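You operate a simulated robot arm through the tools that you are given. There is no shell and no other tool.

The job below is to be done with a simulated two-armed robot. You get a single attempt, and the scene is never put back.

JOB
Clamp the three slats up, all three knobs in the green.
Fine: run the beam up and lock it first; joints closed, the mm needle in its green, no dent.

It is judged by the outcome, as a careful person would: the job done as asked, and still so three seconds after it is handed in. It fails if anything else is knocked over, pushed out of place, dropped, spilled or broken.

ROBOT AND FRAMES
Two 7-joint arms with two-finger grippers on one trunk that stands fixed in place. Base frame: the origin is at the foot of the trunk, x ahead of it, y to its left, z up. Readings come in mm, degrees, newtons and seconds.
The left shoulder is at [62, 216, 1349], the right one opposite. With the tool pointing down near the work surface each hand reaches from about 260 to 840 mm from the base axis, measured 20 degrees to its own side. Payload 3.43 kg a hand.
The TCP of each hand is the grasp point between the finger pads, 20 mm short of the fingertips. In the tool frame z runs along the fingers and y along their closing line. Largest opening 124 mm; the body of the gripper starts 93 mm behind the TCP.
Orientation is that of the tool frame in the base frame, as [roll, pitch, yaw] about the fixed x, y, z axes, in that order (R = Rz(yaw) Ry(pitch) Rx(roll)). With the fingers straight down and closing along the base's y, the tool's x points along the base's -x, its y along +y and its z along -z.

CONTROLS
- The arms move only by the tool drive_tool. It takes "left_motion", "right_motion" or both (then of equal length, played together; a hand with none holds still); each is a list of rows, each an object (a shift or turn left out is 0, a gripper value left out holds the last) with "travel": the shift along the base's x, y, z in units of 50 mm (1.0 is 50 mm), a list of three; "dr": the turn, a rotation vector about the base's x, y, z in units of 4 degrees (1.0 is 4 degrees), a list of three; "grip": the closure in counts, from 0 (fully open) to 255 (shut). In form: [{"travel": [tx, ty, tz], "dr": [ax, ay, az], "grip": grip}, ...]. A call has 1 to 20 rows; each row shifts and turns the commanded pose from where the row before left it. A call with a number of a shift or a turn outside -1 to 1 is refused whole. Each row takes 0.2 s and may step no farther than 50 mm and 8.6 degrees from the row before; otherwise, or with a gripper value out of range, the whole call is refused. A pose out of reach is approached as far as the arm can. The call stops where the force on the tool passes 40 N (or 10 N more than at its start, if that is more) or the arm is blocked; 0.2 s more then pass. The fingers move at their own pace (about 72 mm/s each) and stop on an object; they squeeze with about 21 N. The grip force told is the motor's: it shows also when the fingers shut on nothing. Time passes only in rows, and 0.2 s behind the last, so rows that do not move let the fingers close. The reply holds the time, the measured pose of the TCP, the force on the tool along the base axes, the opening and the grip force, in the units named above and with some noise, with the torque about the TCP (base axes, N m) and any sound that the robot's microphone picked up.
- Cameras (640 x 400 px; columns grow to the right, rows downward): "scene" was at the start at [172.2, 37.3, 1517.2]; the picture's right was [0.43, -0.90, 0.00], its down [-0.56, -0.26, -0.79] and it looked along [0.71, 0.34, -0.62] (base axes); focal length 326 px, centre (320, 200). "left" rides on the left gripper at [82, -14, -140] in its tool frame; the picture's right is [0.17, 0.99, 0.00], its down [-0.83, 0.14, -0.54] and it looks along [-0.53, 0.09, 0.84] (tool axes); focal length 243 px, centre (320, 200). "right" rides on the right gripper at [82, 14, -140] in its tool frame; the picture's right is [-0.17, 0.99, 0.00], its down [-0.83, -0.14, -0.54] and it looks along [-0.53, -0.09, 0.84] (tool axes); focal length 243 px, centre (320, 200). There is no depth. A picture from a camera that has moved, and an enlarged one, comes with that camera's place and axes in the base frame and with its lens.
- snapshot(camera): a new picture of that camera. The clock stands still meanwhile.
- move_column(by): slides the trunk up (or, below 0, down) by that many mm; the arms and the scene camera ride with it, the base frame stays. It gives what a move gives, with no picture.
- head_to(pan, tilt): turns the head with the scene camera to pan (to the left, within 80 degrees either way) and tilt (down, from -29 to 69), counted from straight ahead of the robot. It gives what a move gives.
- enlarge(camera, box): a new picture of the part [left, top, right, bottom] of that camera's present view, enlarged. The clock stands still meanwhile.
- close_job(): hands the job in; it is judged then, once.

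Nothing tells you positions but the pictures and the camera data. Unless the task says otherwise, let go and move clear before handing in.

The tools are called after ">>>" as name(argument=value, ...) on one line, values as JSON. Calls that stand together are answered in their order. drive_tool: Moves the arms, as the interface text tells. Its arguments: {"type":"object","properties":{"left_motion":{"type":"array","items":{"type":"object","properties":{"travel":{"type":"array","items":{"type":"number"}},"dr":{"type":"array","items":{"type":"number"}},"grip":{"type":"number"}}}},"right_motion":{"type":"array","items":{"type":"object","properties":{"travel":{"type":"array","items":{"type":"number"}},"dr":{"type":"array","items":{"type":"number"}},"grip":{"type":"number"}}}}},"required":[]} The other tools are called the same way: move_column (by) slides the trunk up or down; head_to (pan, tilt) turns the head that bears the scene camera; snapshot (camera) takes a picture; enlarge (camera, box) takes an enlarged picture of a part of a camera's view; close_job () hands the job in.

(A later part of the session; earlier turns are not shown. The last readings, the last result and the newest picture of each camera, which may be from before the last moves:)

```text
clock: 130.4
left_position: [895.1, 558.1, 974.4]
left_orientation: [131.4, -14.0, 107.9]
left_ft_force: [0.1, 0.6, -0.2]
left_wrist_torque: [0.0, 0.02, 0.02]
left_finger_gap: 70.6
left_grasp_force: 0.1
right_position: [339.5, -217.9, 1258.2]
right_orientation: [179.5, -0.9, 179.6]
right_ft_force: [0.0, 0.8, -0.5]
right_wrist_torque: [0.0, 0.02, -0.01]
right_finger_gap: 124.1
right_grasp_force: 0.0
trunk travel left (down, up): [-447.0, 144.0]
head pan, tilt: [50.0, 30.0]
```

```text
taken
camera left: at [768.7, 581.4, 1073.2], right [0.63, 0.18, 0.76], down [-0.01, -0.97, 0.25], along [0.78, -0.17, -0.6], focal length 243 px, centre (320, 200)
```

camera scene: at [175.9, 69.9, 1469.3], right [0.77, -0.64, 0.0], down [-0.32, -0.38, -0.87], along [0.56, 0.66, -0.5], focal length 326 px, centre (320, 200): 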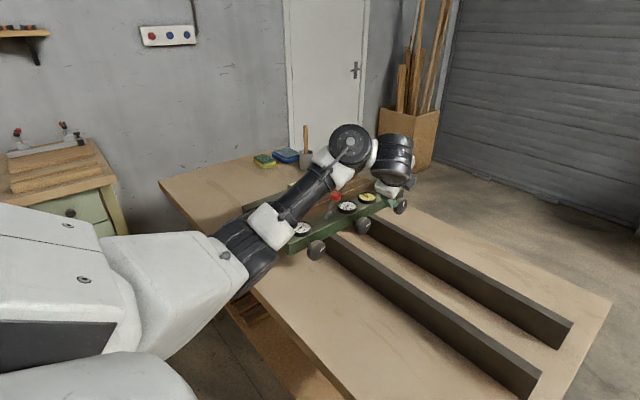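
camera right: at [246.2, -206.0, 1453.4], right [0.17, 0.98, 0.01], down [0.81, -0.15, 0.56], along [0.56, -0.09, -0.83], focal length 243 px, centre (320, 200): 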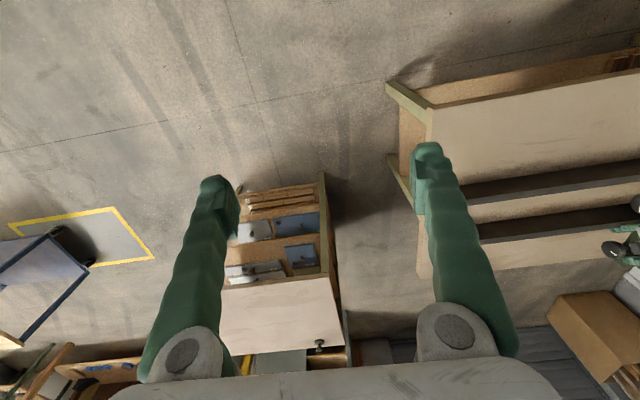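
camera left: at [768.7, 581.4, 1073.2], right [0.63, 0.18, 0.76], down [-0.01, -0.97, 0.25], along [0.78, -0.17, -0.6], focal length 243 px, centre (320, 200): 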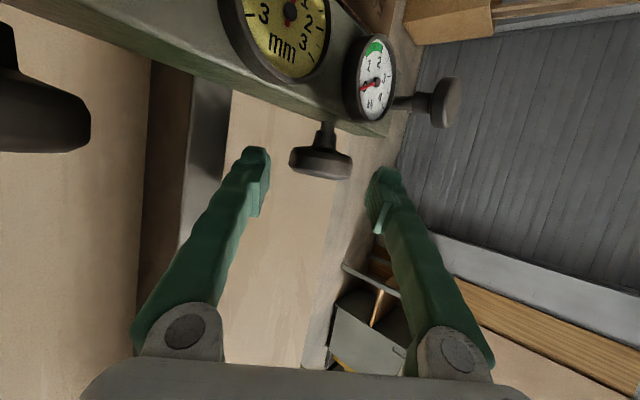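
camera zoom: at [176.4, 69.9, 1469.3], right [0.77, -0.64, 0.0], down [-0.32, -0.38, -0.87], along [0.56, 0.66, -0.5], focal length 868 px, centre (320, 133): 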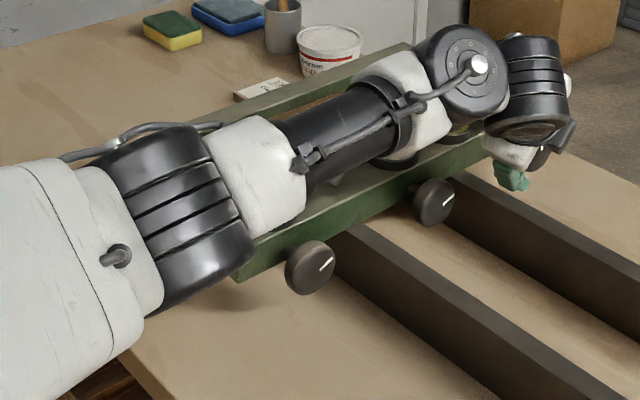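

The forearm is well clear of the lever. I'll advance the last 45 mm onto knob 3.

>>> drive_tool(left_motion=[{"travel": [0.155, 0.095, -0.145]}, {"travel": [0.155, 0.095, -0.145]}])

>>> drive_tool(left_motion=[{"travel": [0.155, 0.095, -0.145]}])

>>> snapshot(camera="left")

```text
clock: 131.0
left_position: [913.0, 568.8, 958.8]
left_orientation: [131.4, -14.0, 107.9]
left_ft_force: [0.7, -0.3, -0.7]
left_wrist_torque: [0.0, 0.02, 0.01]
left_finger_gap: 70.7
left_grasp_force: 0.0
right_position: [339.0, -217.7, 1258.3]
right_orientation: [179.6, -1.0, 179.6]
right_ft_force: [-0.1, -0.4, 0.5]
right_wrist_torque: [0.01, -0.02, 0.02]
right_finger_gap: 124.0
right_grasp_force: 0.0
trunk travel left (down, up): [-447.0, 144.0]
head pan, tilt: [50.0, 30.0]
```

```text
clock: 131.4
left_position: [919.6, 572.0, 952.8]
left_orientation: [131.5, -14.0, 107.8]
left_ft_force: [0.1, -0.4, -0.1]
left_wrist_torque: [-0.01, 0.03, 0.04]
left_finger_gap: 70.6
left_grasp_force: 0.1
right_position: [340.5, -218.8, 1259.0]
right_orientation: [179.6, -1.0, 179.4]
right_ft_force: [1.1, 0.1, 0.5]
right_wrist_torque: [0.0, 0.01, -0.03]
right_finger_gap: 123.8
right_grasp_force: 0.1
trunk travel left (down, up): [-447.0, 144.0]
head pan, tilt: [50.0, 30.0]
```

```text
taken
camera left: at [793.0, 595.5, 1051.2], right [0.63, 0.18, 0.76], down [-0.02, -0.97, 0.25], along [0.78, -0.17, -0.61], focal length 243 px, centre (320, 200)
```

left: 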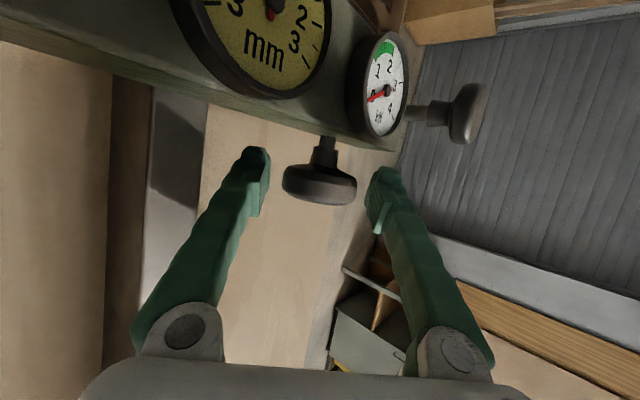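

>>> drive_tool(left_motion=[{"travel": [0.1, 0.09, -0.12]}, {"grip": 180}, {"grip": 255}, {}, {}])

>>> drive_tool(left_motion=[{"dr": [0, 1, 0]}, {"dr": [0, 1, 0]}])

>>> snapshot(camera="left")

```text
clock: 132.6
left_position: [924.9, 578.5, 947.6]
left_orientation: [131.3, -14.0, 107.9]
left_ft_force: [6.5, 1.6, 3.4]
left_wrist_torque: [0.03, -0.06, -0.04]
left_finger_gap: 51.5
left_grasp_force: 45.7
right_position: [339.3, -219.0, 1257.7]
right_orientation: [179.6, -1.0, 179.5]
right_ft_force: [0.3, -0.4, -0.7]
right_wrist_torque: [-0.01, 0.05, 0.0]
right_finger_gap: 124.0
right_grasp_force: 0.1
trunk travel left (down, up): [-447.0, 144.0]
head pan, tilt: [50.0, 30.0]
```

```text
clock: 133.3
left_position: [925.4, 577.0, 948.9]
left_orientation: [138.4, -16.0, 105.6]
left_ft_force: [35.7, 5.3, -18.4]
left_wrist_torque: [0.7, -0.16, 0.41]
left_finger_gap: 51.6
left_grasp_force: 44.7
left hand out of reach, approached as far as the arm can: row 1, 2
right_position: [343.2, -214.8, 1256.7]
right_orientation: [179.7, -1.2, 179.5]
right_ft_force: [-0.7, 0.0, 0.3]
right_wrist_torque: [-0.06, 0.02, -0.03]
right_finger_gap: 124.3
right_grasp_force: 0.1
trunk travel left (down, up): [-447.0, 144.0]
head pan, tilt: [50.0, 30.0]
stopped in row 2 (left hand): the force on the tool passed its limit at 47 N (the readings are from after the stop); the commanded pose is now the measured one
```

```text
taken
camera left: at [811.0, 601.3, 1062.7], right [0.72, 0.18, 0.67], down [0.01, -0.97, 0.25], along [0.7, -0.17, -0.7], focal length 243 px, centre (320, 200)
```

left: 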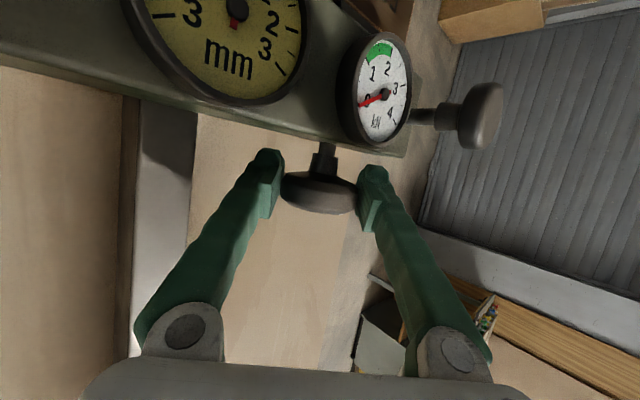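

Knob 3 turns, but I'm again at the reach limit. I'll release gently, rotate back first, retreat along the finger direction, and lower the trunk further.

>>> drive_tool(left_motion=[{"grip": 110}, {}, {}])

>>> drive_tool(left_motion=[{"travel": [-0.1, -0.06, 0.08], "dr": [0, -1, 0]}])

>>> drive_tool(left_motion=[{"travel": [-0.16, -0.09, 0.15], "dr": [0, -1, 0]}])

```text
clock: 134.1
left_position: [917.8, 576.2, 958.0]
left_orientation: [138.3, -16.1, 106.0]
left_ft_force: [-0.1, -0.7, -0.1]
left_wrist_torque: [0.01, 0.0, 0.0]
left_finger_gap: 70.8
left_grasp_force: 0.0
right_position: [339.1, -219.2, 1258.8]
right_orientation: [179.6, -0.9, 179.5]
right_ft_force: [-0.4, 0.1, 0.3]
right_wrist_torque: [0.04, -0.05, 0.01]
right_finger_gap: 123.6
right_grasp_force: 0.0
trunk travel left (down, up): [-447.0, 144.0]
head pan, tilt: [50.0, 30.0]
```

```text
clock: 134.5
left_position: [927.3, 584.1, 972.0]
left_orientation: [134.8, -16.1, 107.3]
left_ft_force: [-19.7, -7.4, -12.5]
left_wrist_torque: [-0.09, 0.57, 0.17]
left_finger_gap: 84.0
left_grasp_force: 12.1
left hand out of reach, approached as far as the arm can: row 1
right_position: [339.2, -216.3, 1257.2]
right_orientation: [179.7, -0.9, 179.4]
right_ft_force: [0.0, 0.0, 0.8]
right_wrist_torque: [0.0, 0.01, -0.03]
right_finger_gap: 123.9
right_grasp_force: 0.1
trunk travel left (down, up): [-447.0, 144.0]
head pan, tilt: [50.0, 30.0]
```

```text
clock: 134.9
left_position: [917.5, 584.5, 986.6]
left_orientation: [130.4, -13.7, 108.4]
left_ft_force: [-25.8, 2.3, -2.6]
left_wrist_torque: [0.37, 1.2, -0.25]
left_finger_gap: 82.3
left_grasp_force: 9.7
right_position: [334.5, -215.5, 1258.4]
right_orientation: [179.7, -0.7, 179.5]
right_ft_force: [1.4, 0.9, 0.8]
right_wrist_torque: [-0.07, -0.01, 0.01]
right_finger_gap: 123.8
right_grasp_force: 0.1
trunk travel left (down, up): [-447.0, 144.0]
head pan, tilt: [50.0, 30.0]
```

>>> snapshot(camera="left")

>>> enlarge(camera="scene", box=[200, 130, 440, 280])

```text
taken
camera left: at [788.3, 606.9, 1083.7], right [0.61, 0.18, 0.77], down [-0.02, -0.97, 0.24], along [0.79, -0.16, -0.59], focal length 243 px, centre (320, 200)
```

left: 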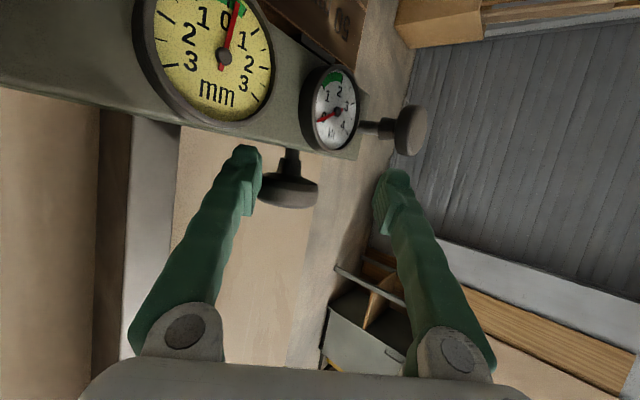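

```text
2.67 times, centred on (320, 205) of scene
camera zoom: at [172.2, 73.6, 1469.7], right [0.77, -0.64, 0.0], down [-0.32, -0.39, -0.87], along [0.56, 0.66, -0.5], focal length 868 px, centre (320, 187)
```

zoom: 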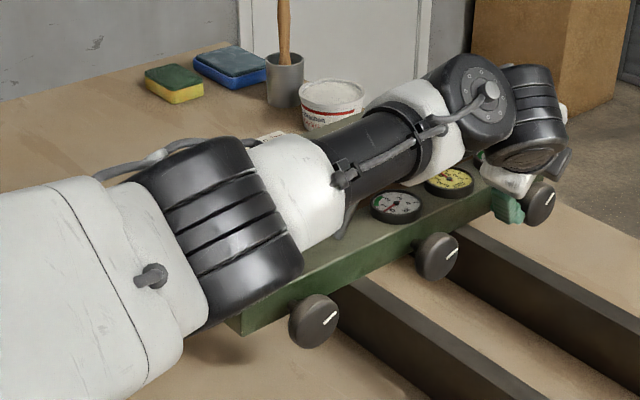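

>>> drive_tool(left_motion=[{"travel": [-0.2, -0.1, 0.2]}, {"travel": [-0.2, -0.2, 0.4]}])

>>> snapshot(camera="left")

```text
clock: 135.5
left_position: [901.2, 562.5, 1017.6]
left_orientation: [130.2, -13.6, 108.0]
left_ft_force: [0.2, -0.1, -0.6]
left_wrist_torque: [-0.01, -0.05, -0.02]
left_finger_gap: 70.6
left_grasp_force: 0.1
right_position: [338.2, -218.8, 1258.7]
right_orientation: [179.7, -0.8, 179.5]
right_ft_force: [-0.2, -0.3, 1.2]
right_wrist_torque: [-0.04, -0.03, -0.01]
right_finger_gap: 123.9
right_grasp_force: 0.1
trunk travel left (down, up): [-447.0, 144.0]
head pan, tilt: [50.0, 30.0]
```

```text
taken
camera left: at [772.1, 585.9, 1113.6], right [0.61, 0.18, 0.77], down [-0.02, -0.97, 0.25], along [0.79, -0.17, -0.59], focal length 243 px, centre (320, 200)
```

left: 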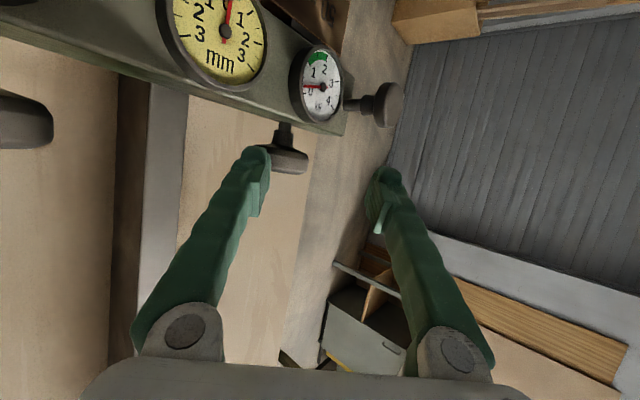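

>>> enlarge(camera="left", box=[140, 0, 420, 180])

>>> enlarge(camera="scene", box=[280, 160, 420, 250])

```text
2.22 times, centred on (280, 90) of left
camera zoom: at [772.1, 585.9, 1113.6], right [0.61, 0.18, 0.77], down [-0.02, -0.97, 0.25], along [0.79, -0.17, -0.59], focal length 539 px, centre (409, 444)
```

zoom: 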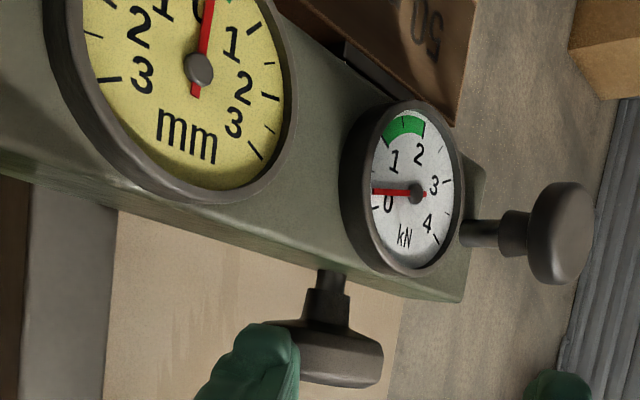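

```text
4.44 times, centred on (350, 205) of scene
camera zoom: at [175.0, 70.5, 1469.5], right [0.77, -0.64, 0.0], down [-0.32, -0.38, -0.87], along [0.56, 0.66, -0.5], focal length 1447 px, centre (187, 178)
```

zoom: 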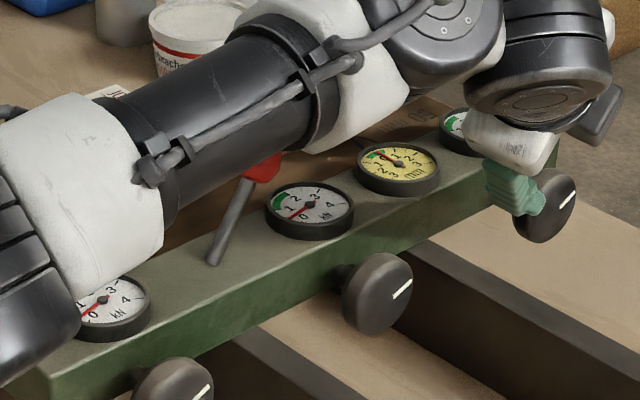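

Gauge 3 now reads about 0.4, the finger having nudged knob 3 the tightening way, and the mm needle is near 0. I'll retreat a little, lower the trunk by another 60 mm for stroke range, and continue on knob 3.

>>> drive_tool(left_motion=[{"travel": [-0.3, -0.2, 0.4]}, {"travel": [-0.4, -0.2, 0.5]}, {"travel": [-0.4, -0.2, 0.5]}])

>>> move_column(by=-60)

>>> snapshot(camera="left")

>>> snapshot(camera="scene")

```text
clock: 136.3
left_position: [845.1, 532.3, 1086.1]
left_orientation: [130.4, -13.7, 108.1]
left_ft_force: [-0.1, 0.4, 0.5]
left_wrist_torque: [0.01, -0.01, 0.01]
left_finger_gap: 70.6
left_grasp_force: 0.1
right_position: [340.1, -218.8, 1257.4]
right_orientation: [179.6, -0.9, 179.5]
right_ft_force: [-0.8, 0.6, 0.8]
right_wrist_torque: [0.04, -0.02, 0.03]
right_finger_gap: 124.1
right_grasp_force: 0.0
trunk travel left (down, up): [-447.0, 144.0]
head pan, tilt: [50.0, 30.0]
```

```text
clock: 137.3
left_position: [845.5, 533.6, 1026.4]
left_orientation: [130.4, -13.7, 108.1]
left_ft_force: [0.0, 0.3, -0.2]
left_wrist_torque: [-0.03, 0.01, 0.01]
left_finger_gap: 70.5
left_grasp_force: 0.0
right_position: [346.1, -218.2, 1182.3]
right_orientation: [179.5, -4.2, 179.5]
right_ft_force: [0.9, -0.6, 0.2]
right_wrist_torque: [-0.02, -0.03, -0.01]
right_finger_gap: 124.0
right_grasp_force: 0.1
trunk travel left (down, up): [-387.0, 204.0]
head pan, tilt: [50.0, 30.0]
```

```text
taken
camera left: at [717.7, 555.8, 1123.0], right [0.61, 0.18, 0.77], down [-0.02, -0.97, 0.25], along [0.79, -0.17, -0.59], focal length 243 px, centre (320, 200)
```

left: 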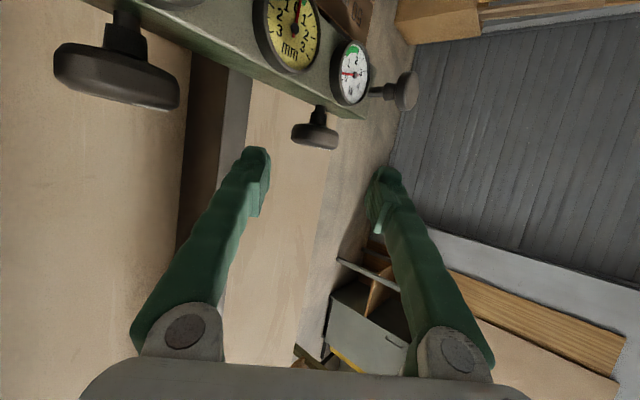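

```text
taken
camera scene: at [193.3, 69.7, 1407.1], right [0.77, -0.64, 0.0], down [-0.32, -0.38, -0.87], along [0.56, 0.66, -0.5], focal length 326 px, centre (320, 200)
```

scene: 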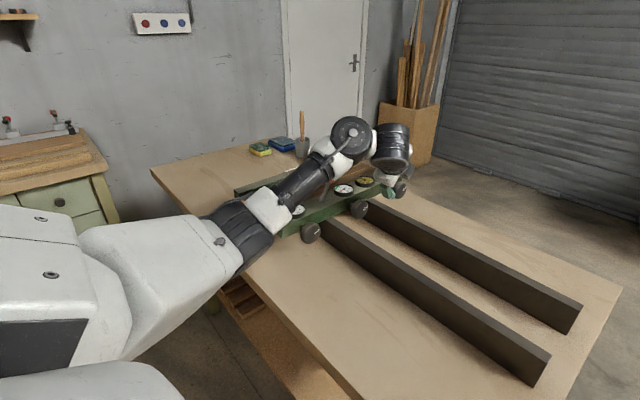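

>>> drive_tool(left_motion=[{"travel": [0.265, 0.145, -0.27]}, {"travel": [0.265, 0.145, -0.27]}, {"travel": [0.265, 0.145, -0.27]}])

>>> snapshot(camera="left")

>>> snapshot(camera="scene")

```text
clock: 138.1
left_position: [887.0, 555.4, 984.7]
left_orientation: [130.3, -13.8, 107.9]
left_ft_force: [-0.6, 0.1, 1.0]
left_wrist_torque: [-0.01, -0.01, -0.01]
left_finger_gap: 70.5
left_grasp_force: 0.1
right_position: [346.3, -217.5, 1182.4]
right_orientation: [179.5, -4.3, 179.5]
right_ft_force: [0.0, 0.4, 0.0]
right_wrist_torque: [-0.02, 0.06, 0.0]
right_finger_gap: 123.9
right_grasp_force: 0.0
trunk travel left (down, up): [-387.0, 204.0]
head pan, tilt: [50.0, 30.0]
```

```text
taken
camera left: at [758.2, 577.4, 1081.2], right [0.61, 0.18, 0.77], down [-0.02, -0.97, 0.25], along [0.79, -0.17, -0.59], focal length 243 px, centre (320, 200)
```

left: 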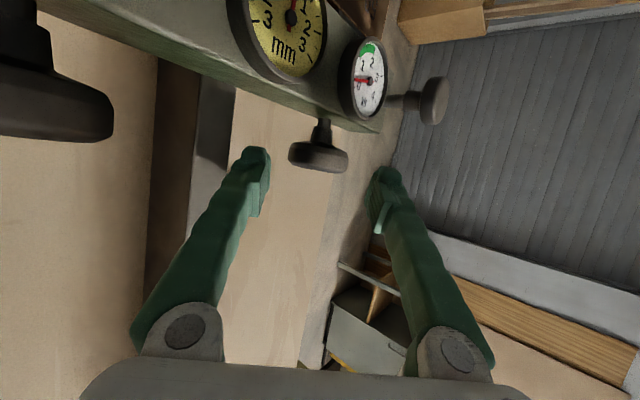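

```text
taken
camera scene: at [194.1, 69.9, 1406.9], right [0.77, -0.64, 0.0], down [-0.32, -0.38, -0.87], along [0.56, 0.66, -0.5], focal length 326 px, centre (320, 200)
```

scene: 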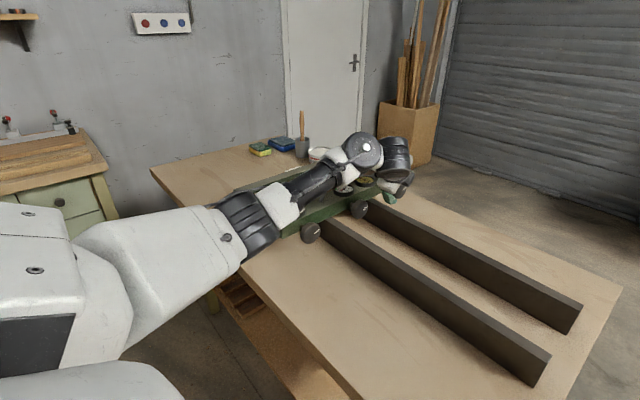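

>>> drive_tool(left_motion=[{"travel": [0.25, 0.145, -0.26]}, {"travel": [0.25, 0.145, -0.26]}, {"travel": [0.25, 0.145, -0.26]}, {}])

>>> snapshot(camera="left")

```text
clock: 139.1
left_position: [923.3, 576.5, 945.8]
left_orientation: [130.4, -13.7, 108.0]
left_ft_force: [-0.5, 0.6, 0.7]
left_wrist_torque: [-0.01, 0.0, 0.01]
left_finger_gap: 70.7
left_grasp_force: 0.0
right_position: [345.6, -219.0, 1181.7]
right_orientation: [179.4, -4.1, 179.5]
right_ft_force: [-0.5, -0.7, 0.1]
right_wrist_torque: [0.0, 0.01, 0.02]
right_finger_gap: 123.9
right_grasp_force: 0.0
trunk travel left (down, up): [-387.0, 204.0]
head pan, tilt: [50.0, 30.0]
```

```text
taken
camera left: at [794.1, 599.1, 1042.7], right [0.61, 0.18, 0.77], down [-0.02, -0.97, 0.25], along [0.79, -0.17, -0.59], focal length 243 px, centre (320, 200)
```

left: 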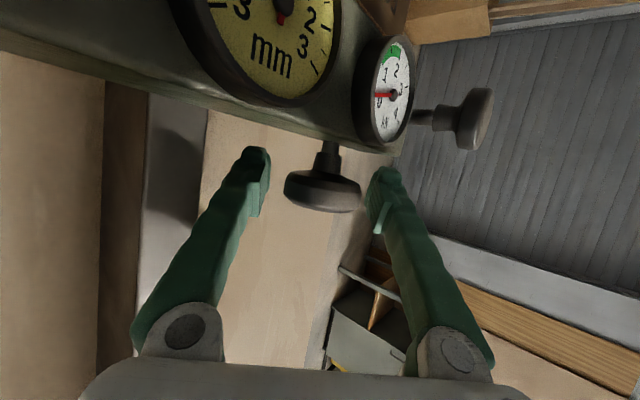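

>>> drive_tool(left_motion=[{"grip": 180}, {"grip": 255}, {}, {}])

>>> drive_tool(left_motion=[{"dr": [0, 1, 0]}, {"dr": [0, 1, 0]}])

>>> enlarge(camera="left", box=[140, 0, 460, 200])

```text
clock: 140.1
left_position: [922.8, 575.6, 948.1]
left_orientation: [130.2, -13.7, 108.2]
left_ft_force: [17.0, 6.2, 10.9]
left_wrist_torque: [-0.07, -0.12, -0.08]
left_finger_gap: 51.3
left_grasp_force: 45.0
right_position: [346.7, -217.3, 1184.0]
right_orientation: [179.6, -4.3, 179.5]
right_ft_force: [0.1, 0.5, -0.2]
right_wrist_torque: [-0.03, -0.03, -0.03]
right_finger_gap: 124.0
right_grasp_force: 0.1
trunk travel left (down, up): [-387.0, 204.0]
head pan, tilt: [50.0, 30.0]
```

```text
clock: 140.7
left_position: [925.1, 574.8, 949.9]
left_orientation: [138.1, -16.1, 106.1]
left_ft_force: [23.8, 8.5, 15.7]
left_wrist_torque: [-0.1, -0.24, 0.48]
left_finger_gap: 51.3
left_grasp_force: 45.2
right_position: [347.3, -217.8, 1182.5]
right_orientation: [179.5, -4.3, 179.4]
right_ft_force: [0.3, -0.1, 0.0]
right_wrist_torque: [0.01, 0.01, 0.01]
right_finger_gap: 124.3
right_grasp_force: 0.0
trunk travel left (down, up): [-387.0, 204.0]
head pan, tilt: [50.0, 30.0]
```

```text
2.00 times, centred on (300, 100) of left
camera zoom: at [810.4, 598.6, 1061.7], right [0.71, 0.18, 0.68], down [0.01, -0.97, 0.25], along [0.7, -0.17, -0.69], focal length 485 px, centre (360, 400)
```

zoom: 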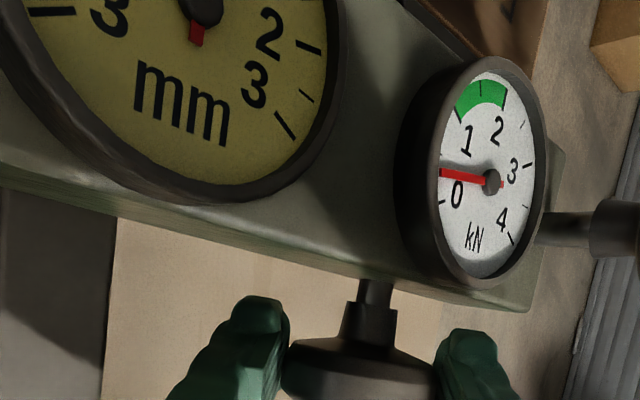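

>>> drive_tool(left_motion=[{"dr": [0, 1, 0]}, {"dr": [0, 1, 0]}])

>>> enlarge(camera="left", box=[140, 0, 460, 200])

```text
clock: 141.3
left_position: [925.9, 575.7, 950.3]
left_orientation: [144.3, -18.0, 104.0]
left_ft_force: [38.2, 10.7, 4.6]
left_wrist_torque: [-0.62, -0.24, 0.25]
left_finger_gap: 51.3
left_grasp_force: 45.1
left hand out of reach, approached as far as the arm can: row 2
right_position: [349.0, -217.2, 1181.8]
right_orientation: [179.6, -4.4, 179.4]
right_ft_force: [0.2, -0.5, 1.3]
right_wrist_torque: [-0.03, -0.01, 0.0]
right_finger_gap: 123.8
right_grasp_force: 0.1
trunk travel left (down, up): [-387.0, 204.0]
head pan, tilt: [50.0, 30.0]
```

```text
2.00 times, centred on (300, 100) of left
camera zoom: at [824.7, 598.1, 1073.9], right [0.78, 0.17, 0.6], down [0.04, -0.97, 0.24], along [0.62, -0.16, -0.77], focal length 485 px, centre (360, 400)
```

zoom: 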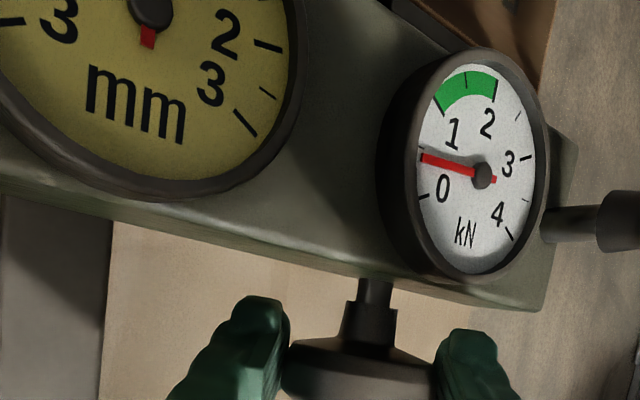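

Gauge 3 is now near 0.5. I'll open slightly, swing back around the knob, and regrip for another stroke.

>>> drive_tool(left_motion=[{"grip": 130}, {}, {}])

>>> drive_tool(left_motion=[{"travel": [-0.1, 0, 0], "dr": [0, -1, 0]}])

>>> snapshot(camera="left")

```text
clock: 142.1
left_position: [919.8, 576.6, 949.8]
left_orientation: [144.7, -18.3, 104.1]
left_ft_force: [5.3, -1.8, 1.9]
left_wrist_torque: [-0.01, -0.01, -0.09]
left_finger_gap: 63.3
left_grasp_force: 2.0
right_position: [346.5, -218.9, 1181.5]
right_orientation: [179.5, -4.3, 179.5]
right_ft_force: [0.2, 1.1, 0.6]
right_wrist_torque: [-0.04, -0.04, 0.0]
right_finger_gap: 124.3
right_grasp_force: 0.1
trunk travel left (down, up): [-387.0, 204.0]
head pan, tilt: [50.0, 30.0]
```

```text
clock: 142.5
left_position: [924.6, 576.4, 957.2]
left_orientation: [142.1, -18.4, 104.6]
left_ft_force: [-1.8, 0.7, -1.5]
left_wrist_torque: [0.03, 0.05, -0.01]
left_finger_gap: 62.0
left_grasp_force: 1.1
left hand out of reach, approached as far as the arm can: row 1
right_position: [345.6, -218.2, 1181.3]
right_orientation: [179.5, -4.1, 179.5]
right_ft_force: [-0.4, -0.2, -0.8]
right_wrist_torque: [0.0, 0.0, 0.01]
right_finger_gap: 124.0
right_grasp_force: 0.1
trunk travel left (down, up): [-387.0, 204.0]
head pan, tilt: [50.0, 30.0]
```

```text
taken
camera left: at [819.5, 598.3, 1078.2], right [0.76, 0.16, 0.63], down [0.02, -0.97, 0.22], along [0.65, -0.16, -0.75], focal length 243 px, centre (320, 200)
```

left: 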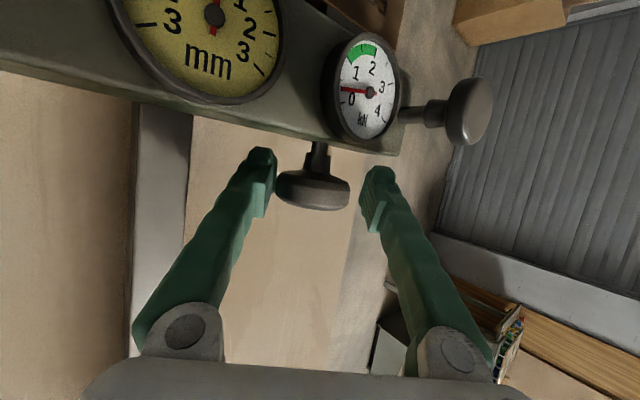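

>>> drive_tool(left_motion=[{"travel": [-0.08, 0, -0.1], "dr": [0, -1, 0]}, {"travel": [0, 0, -0.1], "dr": [0, -1, 0]}])

>>> drive_tool(left_motion=[{"dr": [0, -1, 0]}, {"dr": [0, -1, 0]}])

>>> snapshot(camera="left")

```text
clock: 143.1
left_position: [928.0, 582.5, 956.4]
left_orientation: [134.5, -15.0, 107.1]
left_ft_force: [-14.2, 1.8, -11.0]
left_wrist_torque: [-0.02, 0.28, -0.21]
left_finger_gap: 71.1
left_grasp_force: 8.9
left hand out of reach, approached as far as the arm can: row 1
right_position: [346.7, -216.2, 1183.8]
right_orientation: [179.6, -4.2, 179.4]
right_ft_force: [-0.4, -0.3, 0.5]
right_wrist_torque: [-0.03, 0.03, 0.0]
right_finger_gap: 124.0
right_grasp_force: 0.1
trunk travel left (down, up): [-387.0, 204.0]
head pan, tilt: [50.0, 30.0]
```

```text
clock: 143.7
left_position: [929.7, 582.2, 955.6]
left_orientation: [126.8, -12.6, 109.0]
left_ft_force: [-12.4, 5.8, -17.2]
left_wrist_torque: [0.21, 0.17, -0.16]
left_finger_gap: 72.6
left_grasp_force: 10.4
right_position: [345.8, -214.8, 1182.8]
right_orientation: [179.6, -4.3, 179.5]
right_ft_force: [0.9, -0.4, 0.5]
right_wrist_torque: [0.0, 0.02, 0.0]
right_finger_gap: 123.7
right_grasp_force: 0.0
trunk travel left (down, up): [-387.0, 204.0]
head pan, tilt: [50.0, 30.0]
```

```text
taken
camera left: at [795.2, 604.5, 1044.2], right [0.56, 0.18, 0.81], down [-0.04, -0.97, 0.24], along [0.83, -0.17, -0.54], focal length 243 px, centre (320, 200)
```

left: 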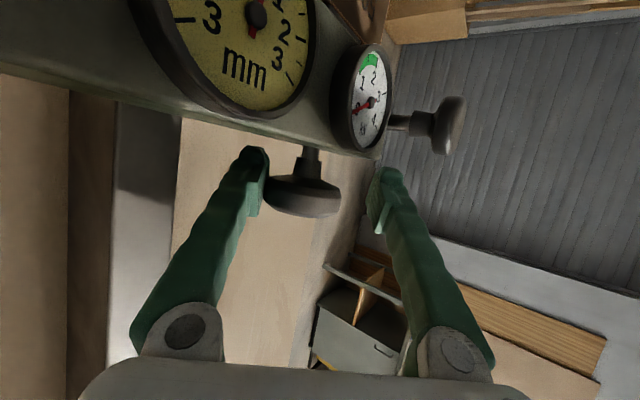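

>>> drive_tool(left_motion=[{"travel": [-0.1, -0.12, -0.14]}, {}])

>>> enlarge(camera="left", box=[160, 0, 480, 240])

```text
clock: 144.3
left_position: [926.3, 571.7, 952.8]
left_orientation: [126.4, -12.3, 108.9]
left_ft_force: [-6.3, -0.8, -6.2]
left_wrist_torque: [0.02, 0.15, 0.19]
left_finger_gap: 66.3
left_grasp_force: 5.5
right_position: [345.6, -217.6, 1182.3]
right_orientation: [179.7, -4.3, 179.6]
right_ft_force: [0.4, 0.2, -0.2]
right_wrist_torque: [0.0, -0.02, 0.01]
right_finger_gap: 124.1
right_grasp_force: 0.1
trunk travel left (down, up): [-387.0, 204.0]
head pan, tilt: [50.0, 30.0]
```

```text
1.67 times, centred on (320, 120) of left
camera zoom: at [791.2, 595.6, 1041.0], right [0.56, 0.18, 0.81], down [-0.04, -0.97, 0.24], along [0.83, -0.17, -0.53], focal length 404 px, centre (320, 333)
```

zoom: 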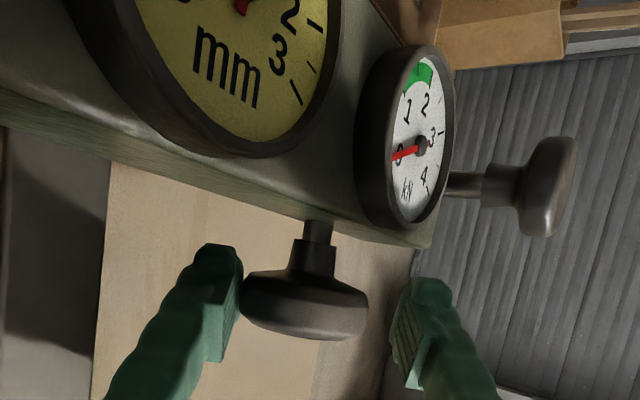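

The return swing dragged knob 3 back a bit because the arm was stressed at its reach limit. I'll recentre and use shorter strokes that stay inside the reach, with a wider opening on the return.

>>> drive_tool(left_motion=[{"travel": [-0.08, 0.1, -0.14], "dr": [0, -1, 0], "grip": 115}, {}])

>>> enlarge(camera="left", box=[160, 0, 480, 240])

```text
clock: 144.9
left_position: [922.6, 576.9, 946.8]
left_orientation: [122.6, -11.1, 109.7]
left_ft_force: [0.1, -0.1, 0.7]
left_wrist_torque: [0.0, 0.04, -0.02]
left_finger_gap: 68.3
left_grasp_force: 0.0
right_position: [346.4, -218.5, 1182.1]
right_orientation: [179.5, -4.3, 179.5]
right_ft_force: [-0.4, 0.3, -0.1]
right_wrist_torque: [0.01, -0.02, 0.01]
right_finger_gap: 124.0
right_grasp_force: 0.1
trunk travel left (down, up): [-387.0, 204.0]
head pan, tilt: [50.0, 30.0]
```

```text
1.67 times, centred on (320, 120) of left
camera zoom: at [781.4, 600.1, 1024.4], right [0.5, 0.18, 0.85], down [-0.06, -0.97, 0.24], along [0.86, -0.17, -0.47], focal length 404 px, centre (320, 333)
```

zoom: 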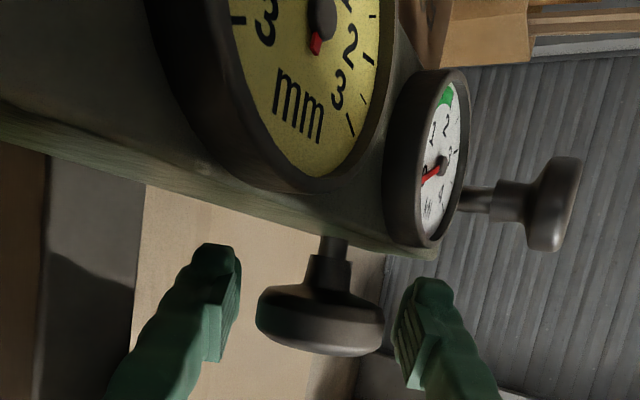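

>>> drive_tool(left_motion=[{"grip": 180}, {"grip": 255}, {}, {}, {"dr": [0, 1, 0]}, {"dr": [0, 1, 0]}, {"dr": [0, 1, 0]}, {"dr": [0, 1, 0]}, {}])

>>> enlarge(camera="left", box=[160, 0, 480, 240])

```text
clock: 146.9
left_position: [923.6, 577.7, 948.7]
left_orientation: [138.0, -16.0, 106.0]
left_ft_force: [26.1, 4.7, 18.1]
left_wrist_torque: [-0.22, -0.28, -0.24]
left_finger_gap: 52.1
left_grasp_force: 45.2
right_position: [346.5, -217.9, 1182.3]
right_orientation: [179.6, -4.3, 179.5]
right_ft_force: [-0.2, 0.0, -0.6]
right_wrist_torque: [-0.01, -0.01, 0.01]
right_finger_gap: 124.2
right_grasp_force: 0.1
trunk travel left (down, up): [-387.0, 204.0]
head pan, tilt: [50.0, 30.0]
```

```text
1.67 times, centred on (320, 120) of left
camera zoom: at [809.5, 599.9, 1062.2], right [0.71, 0.18, 0.68], down [0.01, -0.97, 0.25], along [0.7, -0.17, -0.69], focal length 404 px, centre (320, 333)
```

zoom: 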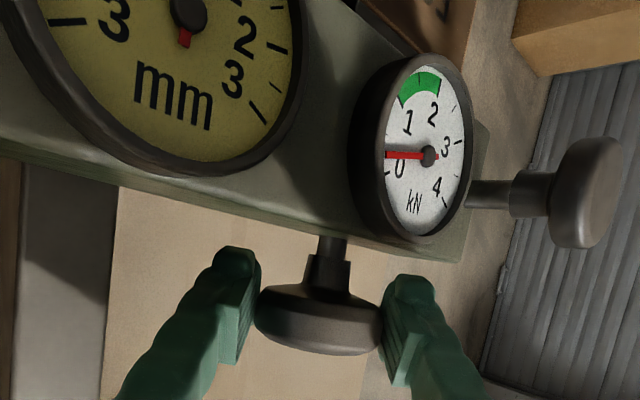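

>>> drive_tool(left_motion=[{"grip": 112}, {}, {}, {"travel": [0.04, 0, 0.04], "dr": [0, -1, 0]}, {"dr": [0, -1, 0]}, {"dr": [0, -1, 0]}, {"dr": [0, -1, 0]}, {}])

>>> enlarge(camera="left", box=[160, 0, 480, 240])

```text
clock: 148.7
left_position: [922.6, 577.0, 947.6]
left_orientation: [122.6, -11.2, 109.7]
left_ft_force: [-0.2, -0.4, 0.3]
left_wrist_torque: [-0.01, -0.03, -0.02]
left_finger_gap: 69.6
left_grasp_force: 0.0
right_position: [347.0, -218.1, 1182.4]
right_orientation: [179.4, -4.3, 179.6]
right_ft_force: [0.4, 0.2, 0.0]
right_wrist_torque: [0.01, -0.01, -0.01]
right_finger_gap: 123.6
right_grasp_force: 0.0
trunk travel left (down, up): [-387.0, 204.0]
head pan, tilt: [50.0, 30.0]
```

```text
1.67 times, centred on (320, 120) of left
camera zoom: at [782.4, 600.5, 1026.0], right [0.5, 0.18, 0.85], down [-0.06, -0.97, 0.24], along [0.86, -0.17, -0.47], focal length 404 px, centre (320, 333)
```

zoom: 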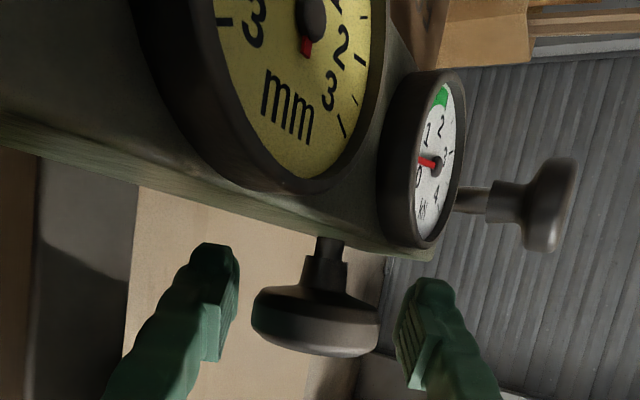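

Clean return and the gauge held. I'll repeat the cycle.

>>> drive_tool(left_motion=[{"grip": 180}, {"grip": 255}, {}, {}, {"dr": [0, 1, 0]}, {"dr": [0, 1, 0]}, {"dr": [0, 1, 0]}, {"dr": [0, 1, 0]}, {}])

>>> enlarge(camera="left", box=[160, 0, 480, 240])

>>> drive_tool(left_motion=[{"grip": 112}, {}, {}, {"dr": [0, -1, 0]}, {"dr": [0, -1, 0]}, {"dr": [0, -1, 0]}, {"dr": [0, -1, 0]}, {}, {"grip": 180}, {"grip": 255}, {}, {}, {"dr": [0, 1, 0]}, {"dr": [0, 1, 0]}, {"dr": [0, 1, 0]}, {"dr": [0, 1, 0]}, {}])

>>> enlarge(camera="left", box=[160, 0, 480, 240])

```text
clock: 150.7
left_position: [924.9, 578.4, 948.6]
left_orientation: [138.3, -16.1, 106.0]
left_ft_force: [5.1, -0.5, -0.4]
left_wrist_torque: [-0.11, -0.04, 0.26]
left_finger_gap: 50.9
left_grasp_force: 44.4
right_position: [346.6, -217.7, 1181.9]
right_orientation: [179.4, -4.3, 179.6]
right_ft_force: [-0.2, -0.5, 0.2]
right_wrist_torque: [-0.01, 0.03, 0.02]
right_finger_gap: 124.0
right_grasp_force: 0.2
trunk travel left (down, up): [-387.0, 204.0]
head pan, tilt: [50.0, 30.0]
```

```text
1.67 times, centred on (320, 120) of left
camera zoom: at [810.7, 600.8, 1062.2], right [0.71, 0.18, 0.68], down [0.01, -0.97, 0.25], along [0.7, -0.17, -0.69], focal length 404 px, centre (320, 333)
```

zoom: 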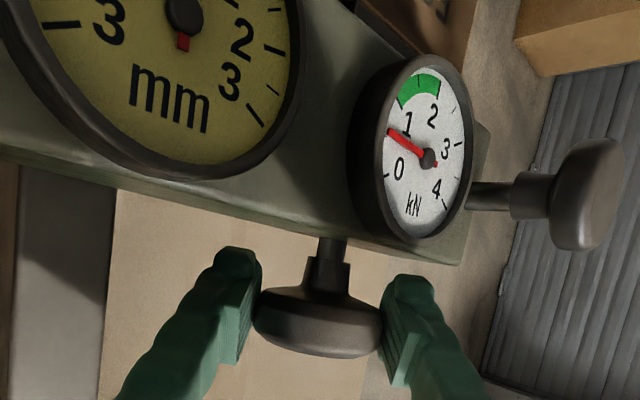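

```text
clock: 154.3
left_position: [925.7, 577.5, 949.2]
left_orientation: [138.3, -16.1, 106.0]
left_ft_force: [8.8, 0.5, 1.3]
left_wrist_torque: [-0.06, -0.07, 0.28]
left_finger_gap: 50.6
left_grasp_force: 44.7
right_position: [346.4, -217.4, 1181.2]
right_orientation: [179.5, -4.3, 179.5]
right_ft_force: [0.4, 0.4, -0.2]
right_wrist_torque: [-0.02, -0.01, -0.02]
right_finger_gap: 123.9
right_grasp_force: 0.1
trunk travel left (down, up): [-387.0, 204.0]
head pan, tilt: [50.0, 30.0]
```

```text
1.67 times, centred on (320, 120) of left
camera zoom: at [810.7, 600.8, 1062.2], right [0.71, 0.18, 0.68], down [0.01, -0.97, 0.25], along [0.7, -0.17, -0.69], focal length 404 px, centre (320, 333)
```

zoom: 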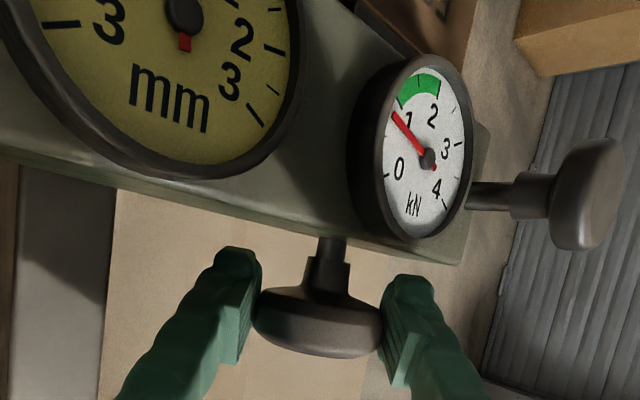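

>>> drive_tool(left_motion=[{"grip": 112}, {}, {}, {"dr": [0, -1, 0]}, {"dr": [0, -1, 0]}, {"dr": [0, -1, 0]}, {"dr": [0, -1, 0]}, {}])

>>> enlarge(camera="scene", box=[250, 140, 430, 250])

>>> snapshot(camera="left")

```text
clock: 156.1
left_position: [924.0, 577.2, 947.5]
left_orientation: [122.6, -11.3, 109.7]
left_ft_force: [-0.4, -0.2, -0.3]
left_wrist_torque: [-0.02, 0.0, -0.01]
left_finger_gap: 69.7
left_grasp_force: 0.1
right_position: [346.3, -218.4, 1183.2]
right_orientation: [179.6, -4.3, 179.4]
right_ft_force: [0.3, -0.2, -0.2]
right_wrist_torque: [0.09, 0.01, 0.0]
right_finger_gap: 123.9
right_grasp_force: 0.1
trunk travel left (down, up): [-387.0, 204.0]
head pan, tilt: [50.0, 30.0]
```

```text
3.56 times, centred on (340, 195) of scene
camera zoom: at [193.5, 69.4, 1407.0], right [0.77, -0.64, 0.0], down [-0.32, -0.38, -0.87], along [0.56, 0.66, -0.5], focal length 1158 px, centre (249, 218)
```

zoom: 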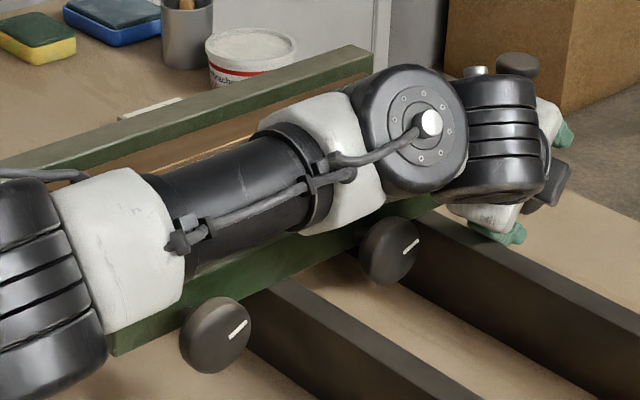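

```text
taken
camera left: at [782.4, 600.7, 1025.6], right [0.5, 0.18, 0.85], down [-0.06, -0.97, 0.24], along [0.86, -0.17, -0.47], focal length 243 px, centre (320, 200)
```

left: 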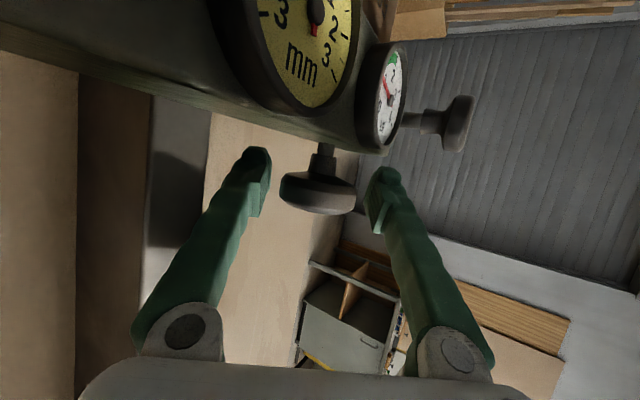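

By its tail the mm needle has swung slightly the other way, so it tracks balance between the ends. I'll leave knob 3 at about 0.85 and bring knobs 1 and 2 up. I'll retreat carefully.

>>> drive_tool(left_motion=[{"travel": [-0.28, -0.14, 0.22]}, {"travel": [-0.28, -0.14, 0.22]}, {"travel": [-0.28, -0.14, 0.22]}, {"travel": [-0.28, -0.14, 0.25]}, {"travel": [-0.3, -0.14, 0.4]}, {"travel": [-0.4, -0.14, 0.5]}, {"travel": [-0.5, -0.1, 0.5]}])

>>> snapshot(camera="left")

>>> snapshot(camera="scene")

```text
clock: 157.7
left_position: [806.5, 531.0, 1063.5]
left_orientation: [122.7, -11.2, 109.7]
left_ft_force: [0.4, -0.9, 0.4]
left_wrist_torque: [0.03, 0.02, -0.01]
left_finger_gap: 69.7
left_grasp_force: 0.1
right_position: [345.7, -218.5, 1181.6]
right_orientation: [179.5, -4.2, 179.5]
right_ft_force: [0.1, -0.7, -0.2]
right_wrist_torque: [0.02, -0.02, -0.03]
right_finger_gap: 124.0
right_grasp_force: 0.2
trunk travel left (down, up): [-387.0, 204.0]
head pan, tilt: [50.0, 30.0]
```

```text
taken
camera left: at [665.5, 553.6, 1141.9], right [0.5, 0.18, 0.85], down [-0.05, -0.97, 0.24], along [0.86, -0.17, -0.48], focal length 243 px, centre (320, 200)
```

left: 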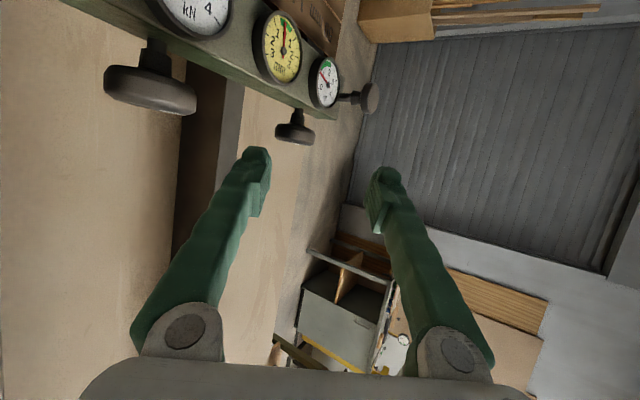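

```text
taken
camera scene: at [193.0, 69.5, 1407.1], right [0.77, -0.64, 0.0], down [-0.32, -0.38, -0.87], along [0.56, 0.66, -0.5], focal length 326 px, centre (320, 200)
```

scene: 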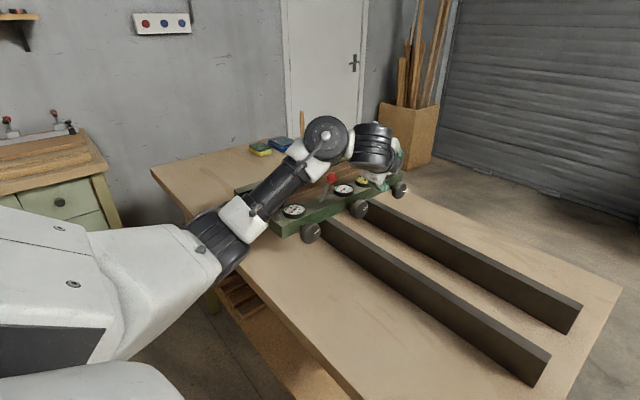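

>>> enlarge(camera="scene", box=[265, 165, 409, 255])

>>> enlarge(camera="left", box=[200, 0, 360, 120])

```text
4.44 times, centred on (337, 210) of scene
camera zoom: at [193.0, 69.5, 1407.1], right [0.77, -0.64, 0.0], down [-0.32, -0.38, -0.87], along [0.56, 0.66, -0.5], focal length 1447 px, centre (244, 156)
```

zoom: 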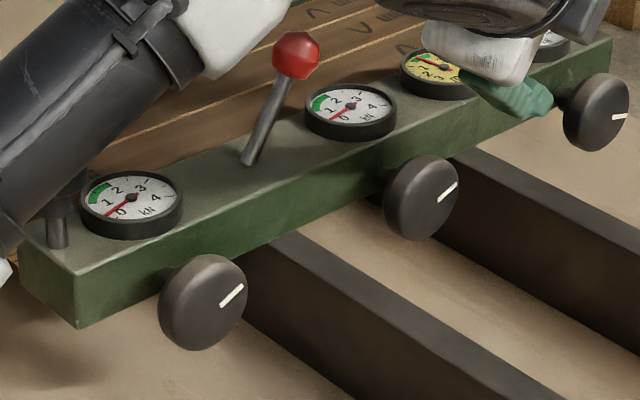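

```text
3.33 times, centred on (280, 60) of left
camera zoom: at [665.5, 553.6, 1141.9], right [0.5, 0.18, 0.85], down [-0.05, -0.97, 0.24], along [0.86, -0.17, -0.48], focal length 809 px, centre (453, 667)
```

zoom: 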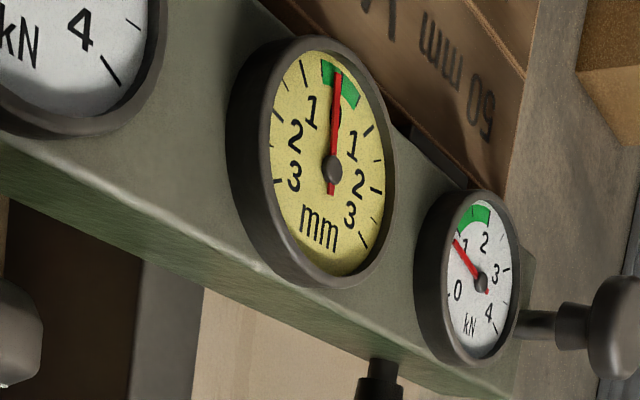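

mm reads about 0; gauge 3 ≈0.8, and gauges 1 and 2 are near 0.1. I'll go back to knob 2.

>>> drive_tool(left_motion=[{"travel": [-0.55, 0.1, 0], "dr": [0, 1, 0]}, {"travel": [-0.55, 0.2, -0.1], "dr": [0, 1, 0]}, {"travel": [-0.53, 0.3, -0.1]}, {"travel": [0, 0, -0.7], "grip": 105}, {"travel": [0, 0, -0.7]}, {}])

>>> snapshot(camera="left")

>>> snapshot(camera="scene")

```text
clock: 159.1
left_position: [725.9, 561.1, 983.3]
left_orientation: [130.4, -13.9, 108.0]
left_ft_force: [-0.5, 0.7, 0.1]
left_wrist_torque: [0.01, 0.01, 0.02]
left_finger_gap: 72.7
left_grasp_force: 0.0
right_position: [345.8, -218.3, 1183.1]
right_orientation: [179.6, -4.3, 179.5]
right_ft_force: [0.5, -0.5, 0.1]
right_wrist_torque: [0.01, -0.01, -0.02]
right_finger_gap: 124.3
right_grasp_force: 0.1
trunk travel left (down, up): [-387.0, 204.0]
head pan, tilt: [50.0, 30.0]
```

```text
taken
camera left: at [597.6, 583.4, 1080.5], right [0.61, 0.18, 0.77], down [-0.02, -0.97, 0.24], along [0.79, -0.17, -0.59], focal length 243 px, centre (320, 200)
```

left: 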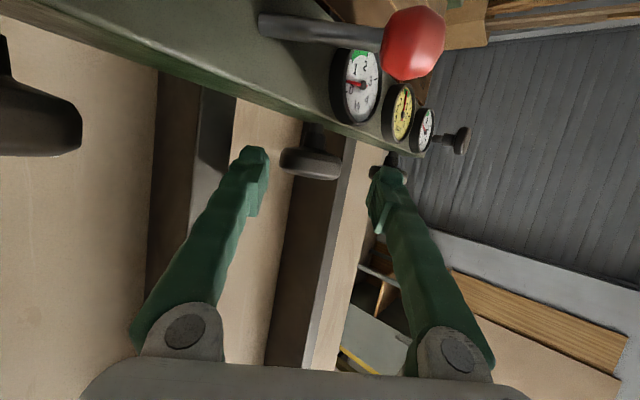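

```text
taken
camera scene: at [193.5, 69.4, 1407.0], right [0.77, -0.64, 0.0], down [-0.32, -0.38, -0.87], along [0.56, 0.66, -0.5], focal length 326 px, centre (320, 200)
```

scene: 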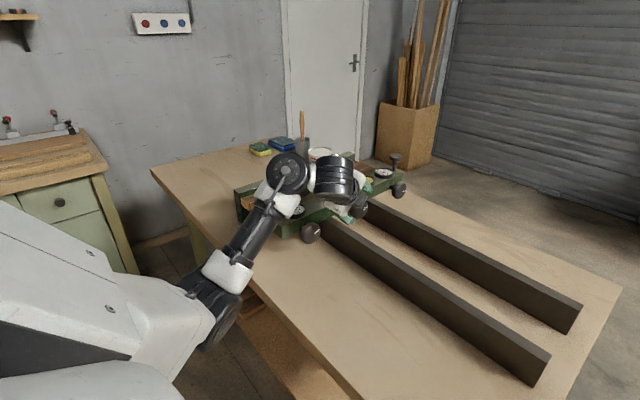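

>>> drive_tool(left_motion=[{"travel": [0.22, 0.11, -0.26]}, {"travel": [0.22, 0.11, -0.26]}, {"travel": [0.22, 0.11, -0.26]}, {}])

>>> snapshot(camera="left")

```text
clock: 160.1
left_position: [758.8, 577.4, 944.4]
left_orientation: [130.4, -13.7, 108.0]
left_ft_force: [-0.1, -0.3, -0.8]
left_wrist_torque: [0.01, 0.0, 0.0]
left_finger_gap: 72.7
left_grasp_force: 0.0
right_position: [345.7, -217.9, 1181.7]
right_orientation: [179.4, -4.2, 179.4]
right_ft_force: [0.0, -0.2, 0.1]
right_wrist_torque: [-0.02, 0.04, 0.0]
right_finger_gap: 123.9
right_grasp_force: 0.1
trunk travel left (down, up): [-387.0, 204.0]
head pan, tilt: [50.0, 30.0]
```

```text
taken
camera left: at [630.6, 600.3, 1040.8], right [0.61, 0.18, 0.77], down [-0.02, -0.97, 0.25], along [0.79, -0.17, -0.59], focal length 243 px, centre (320, 200)
```

left: 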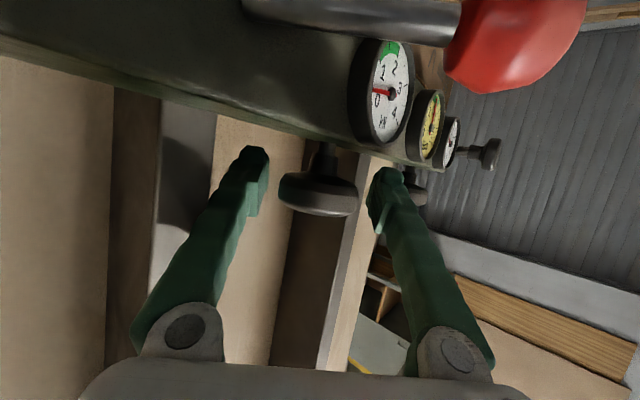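

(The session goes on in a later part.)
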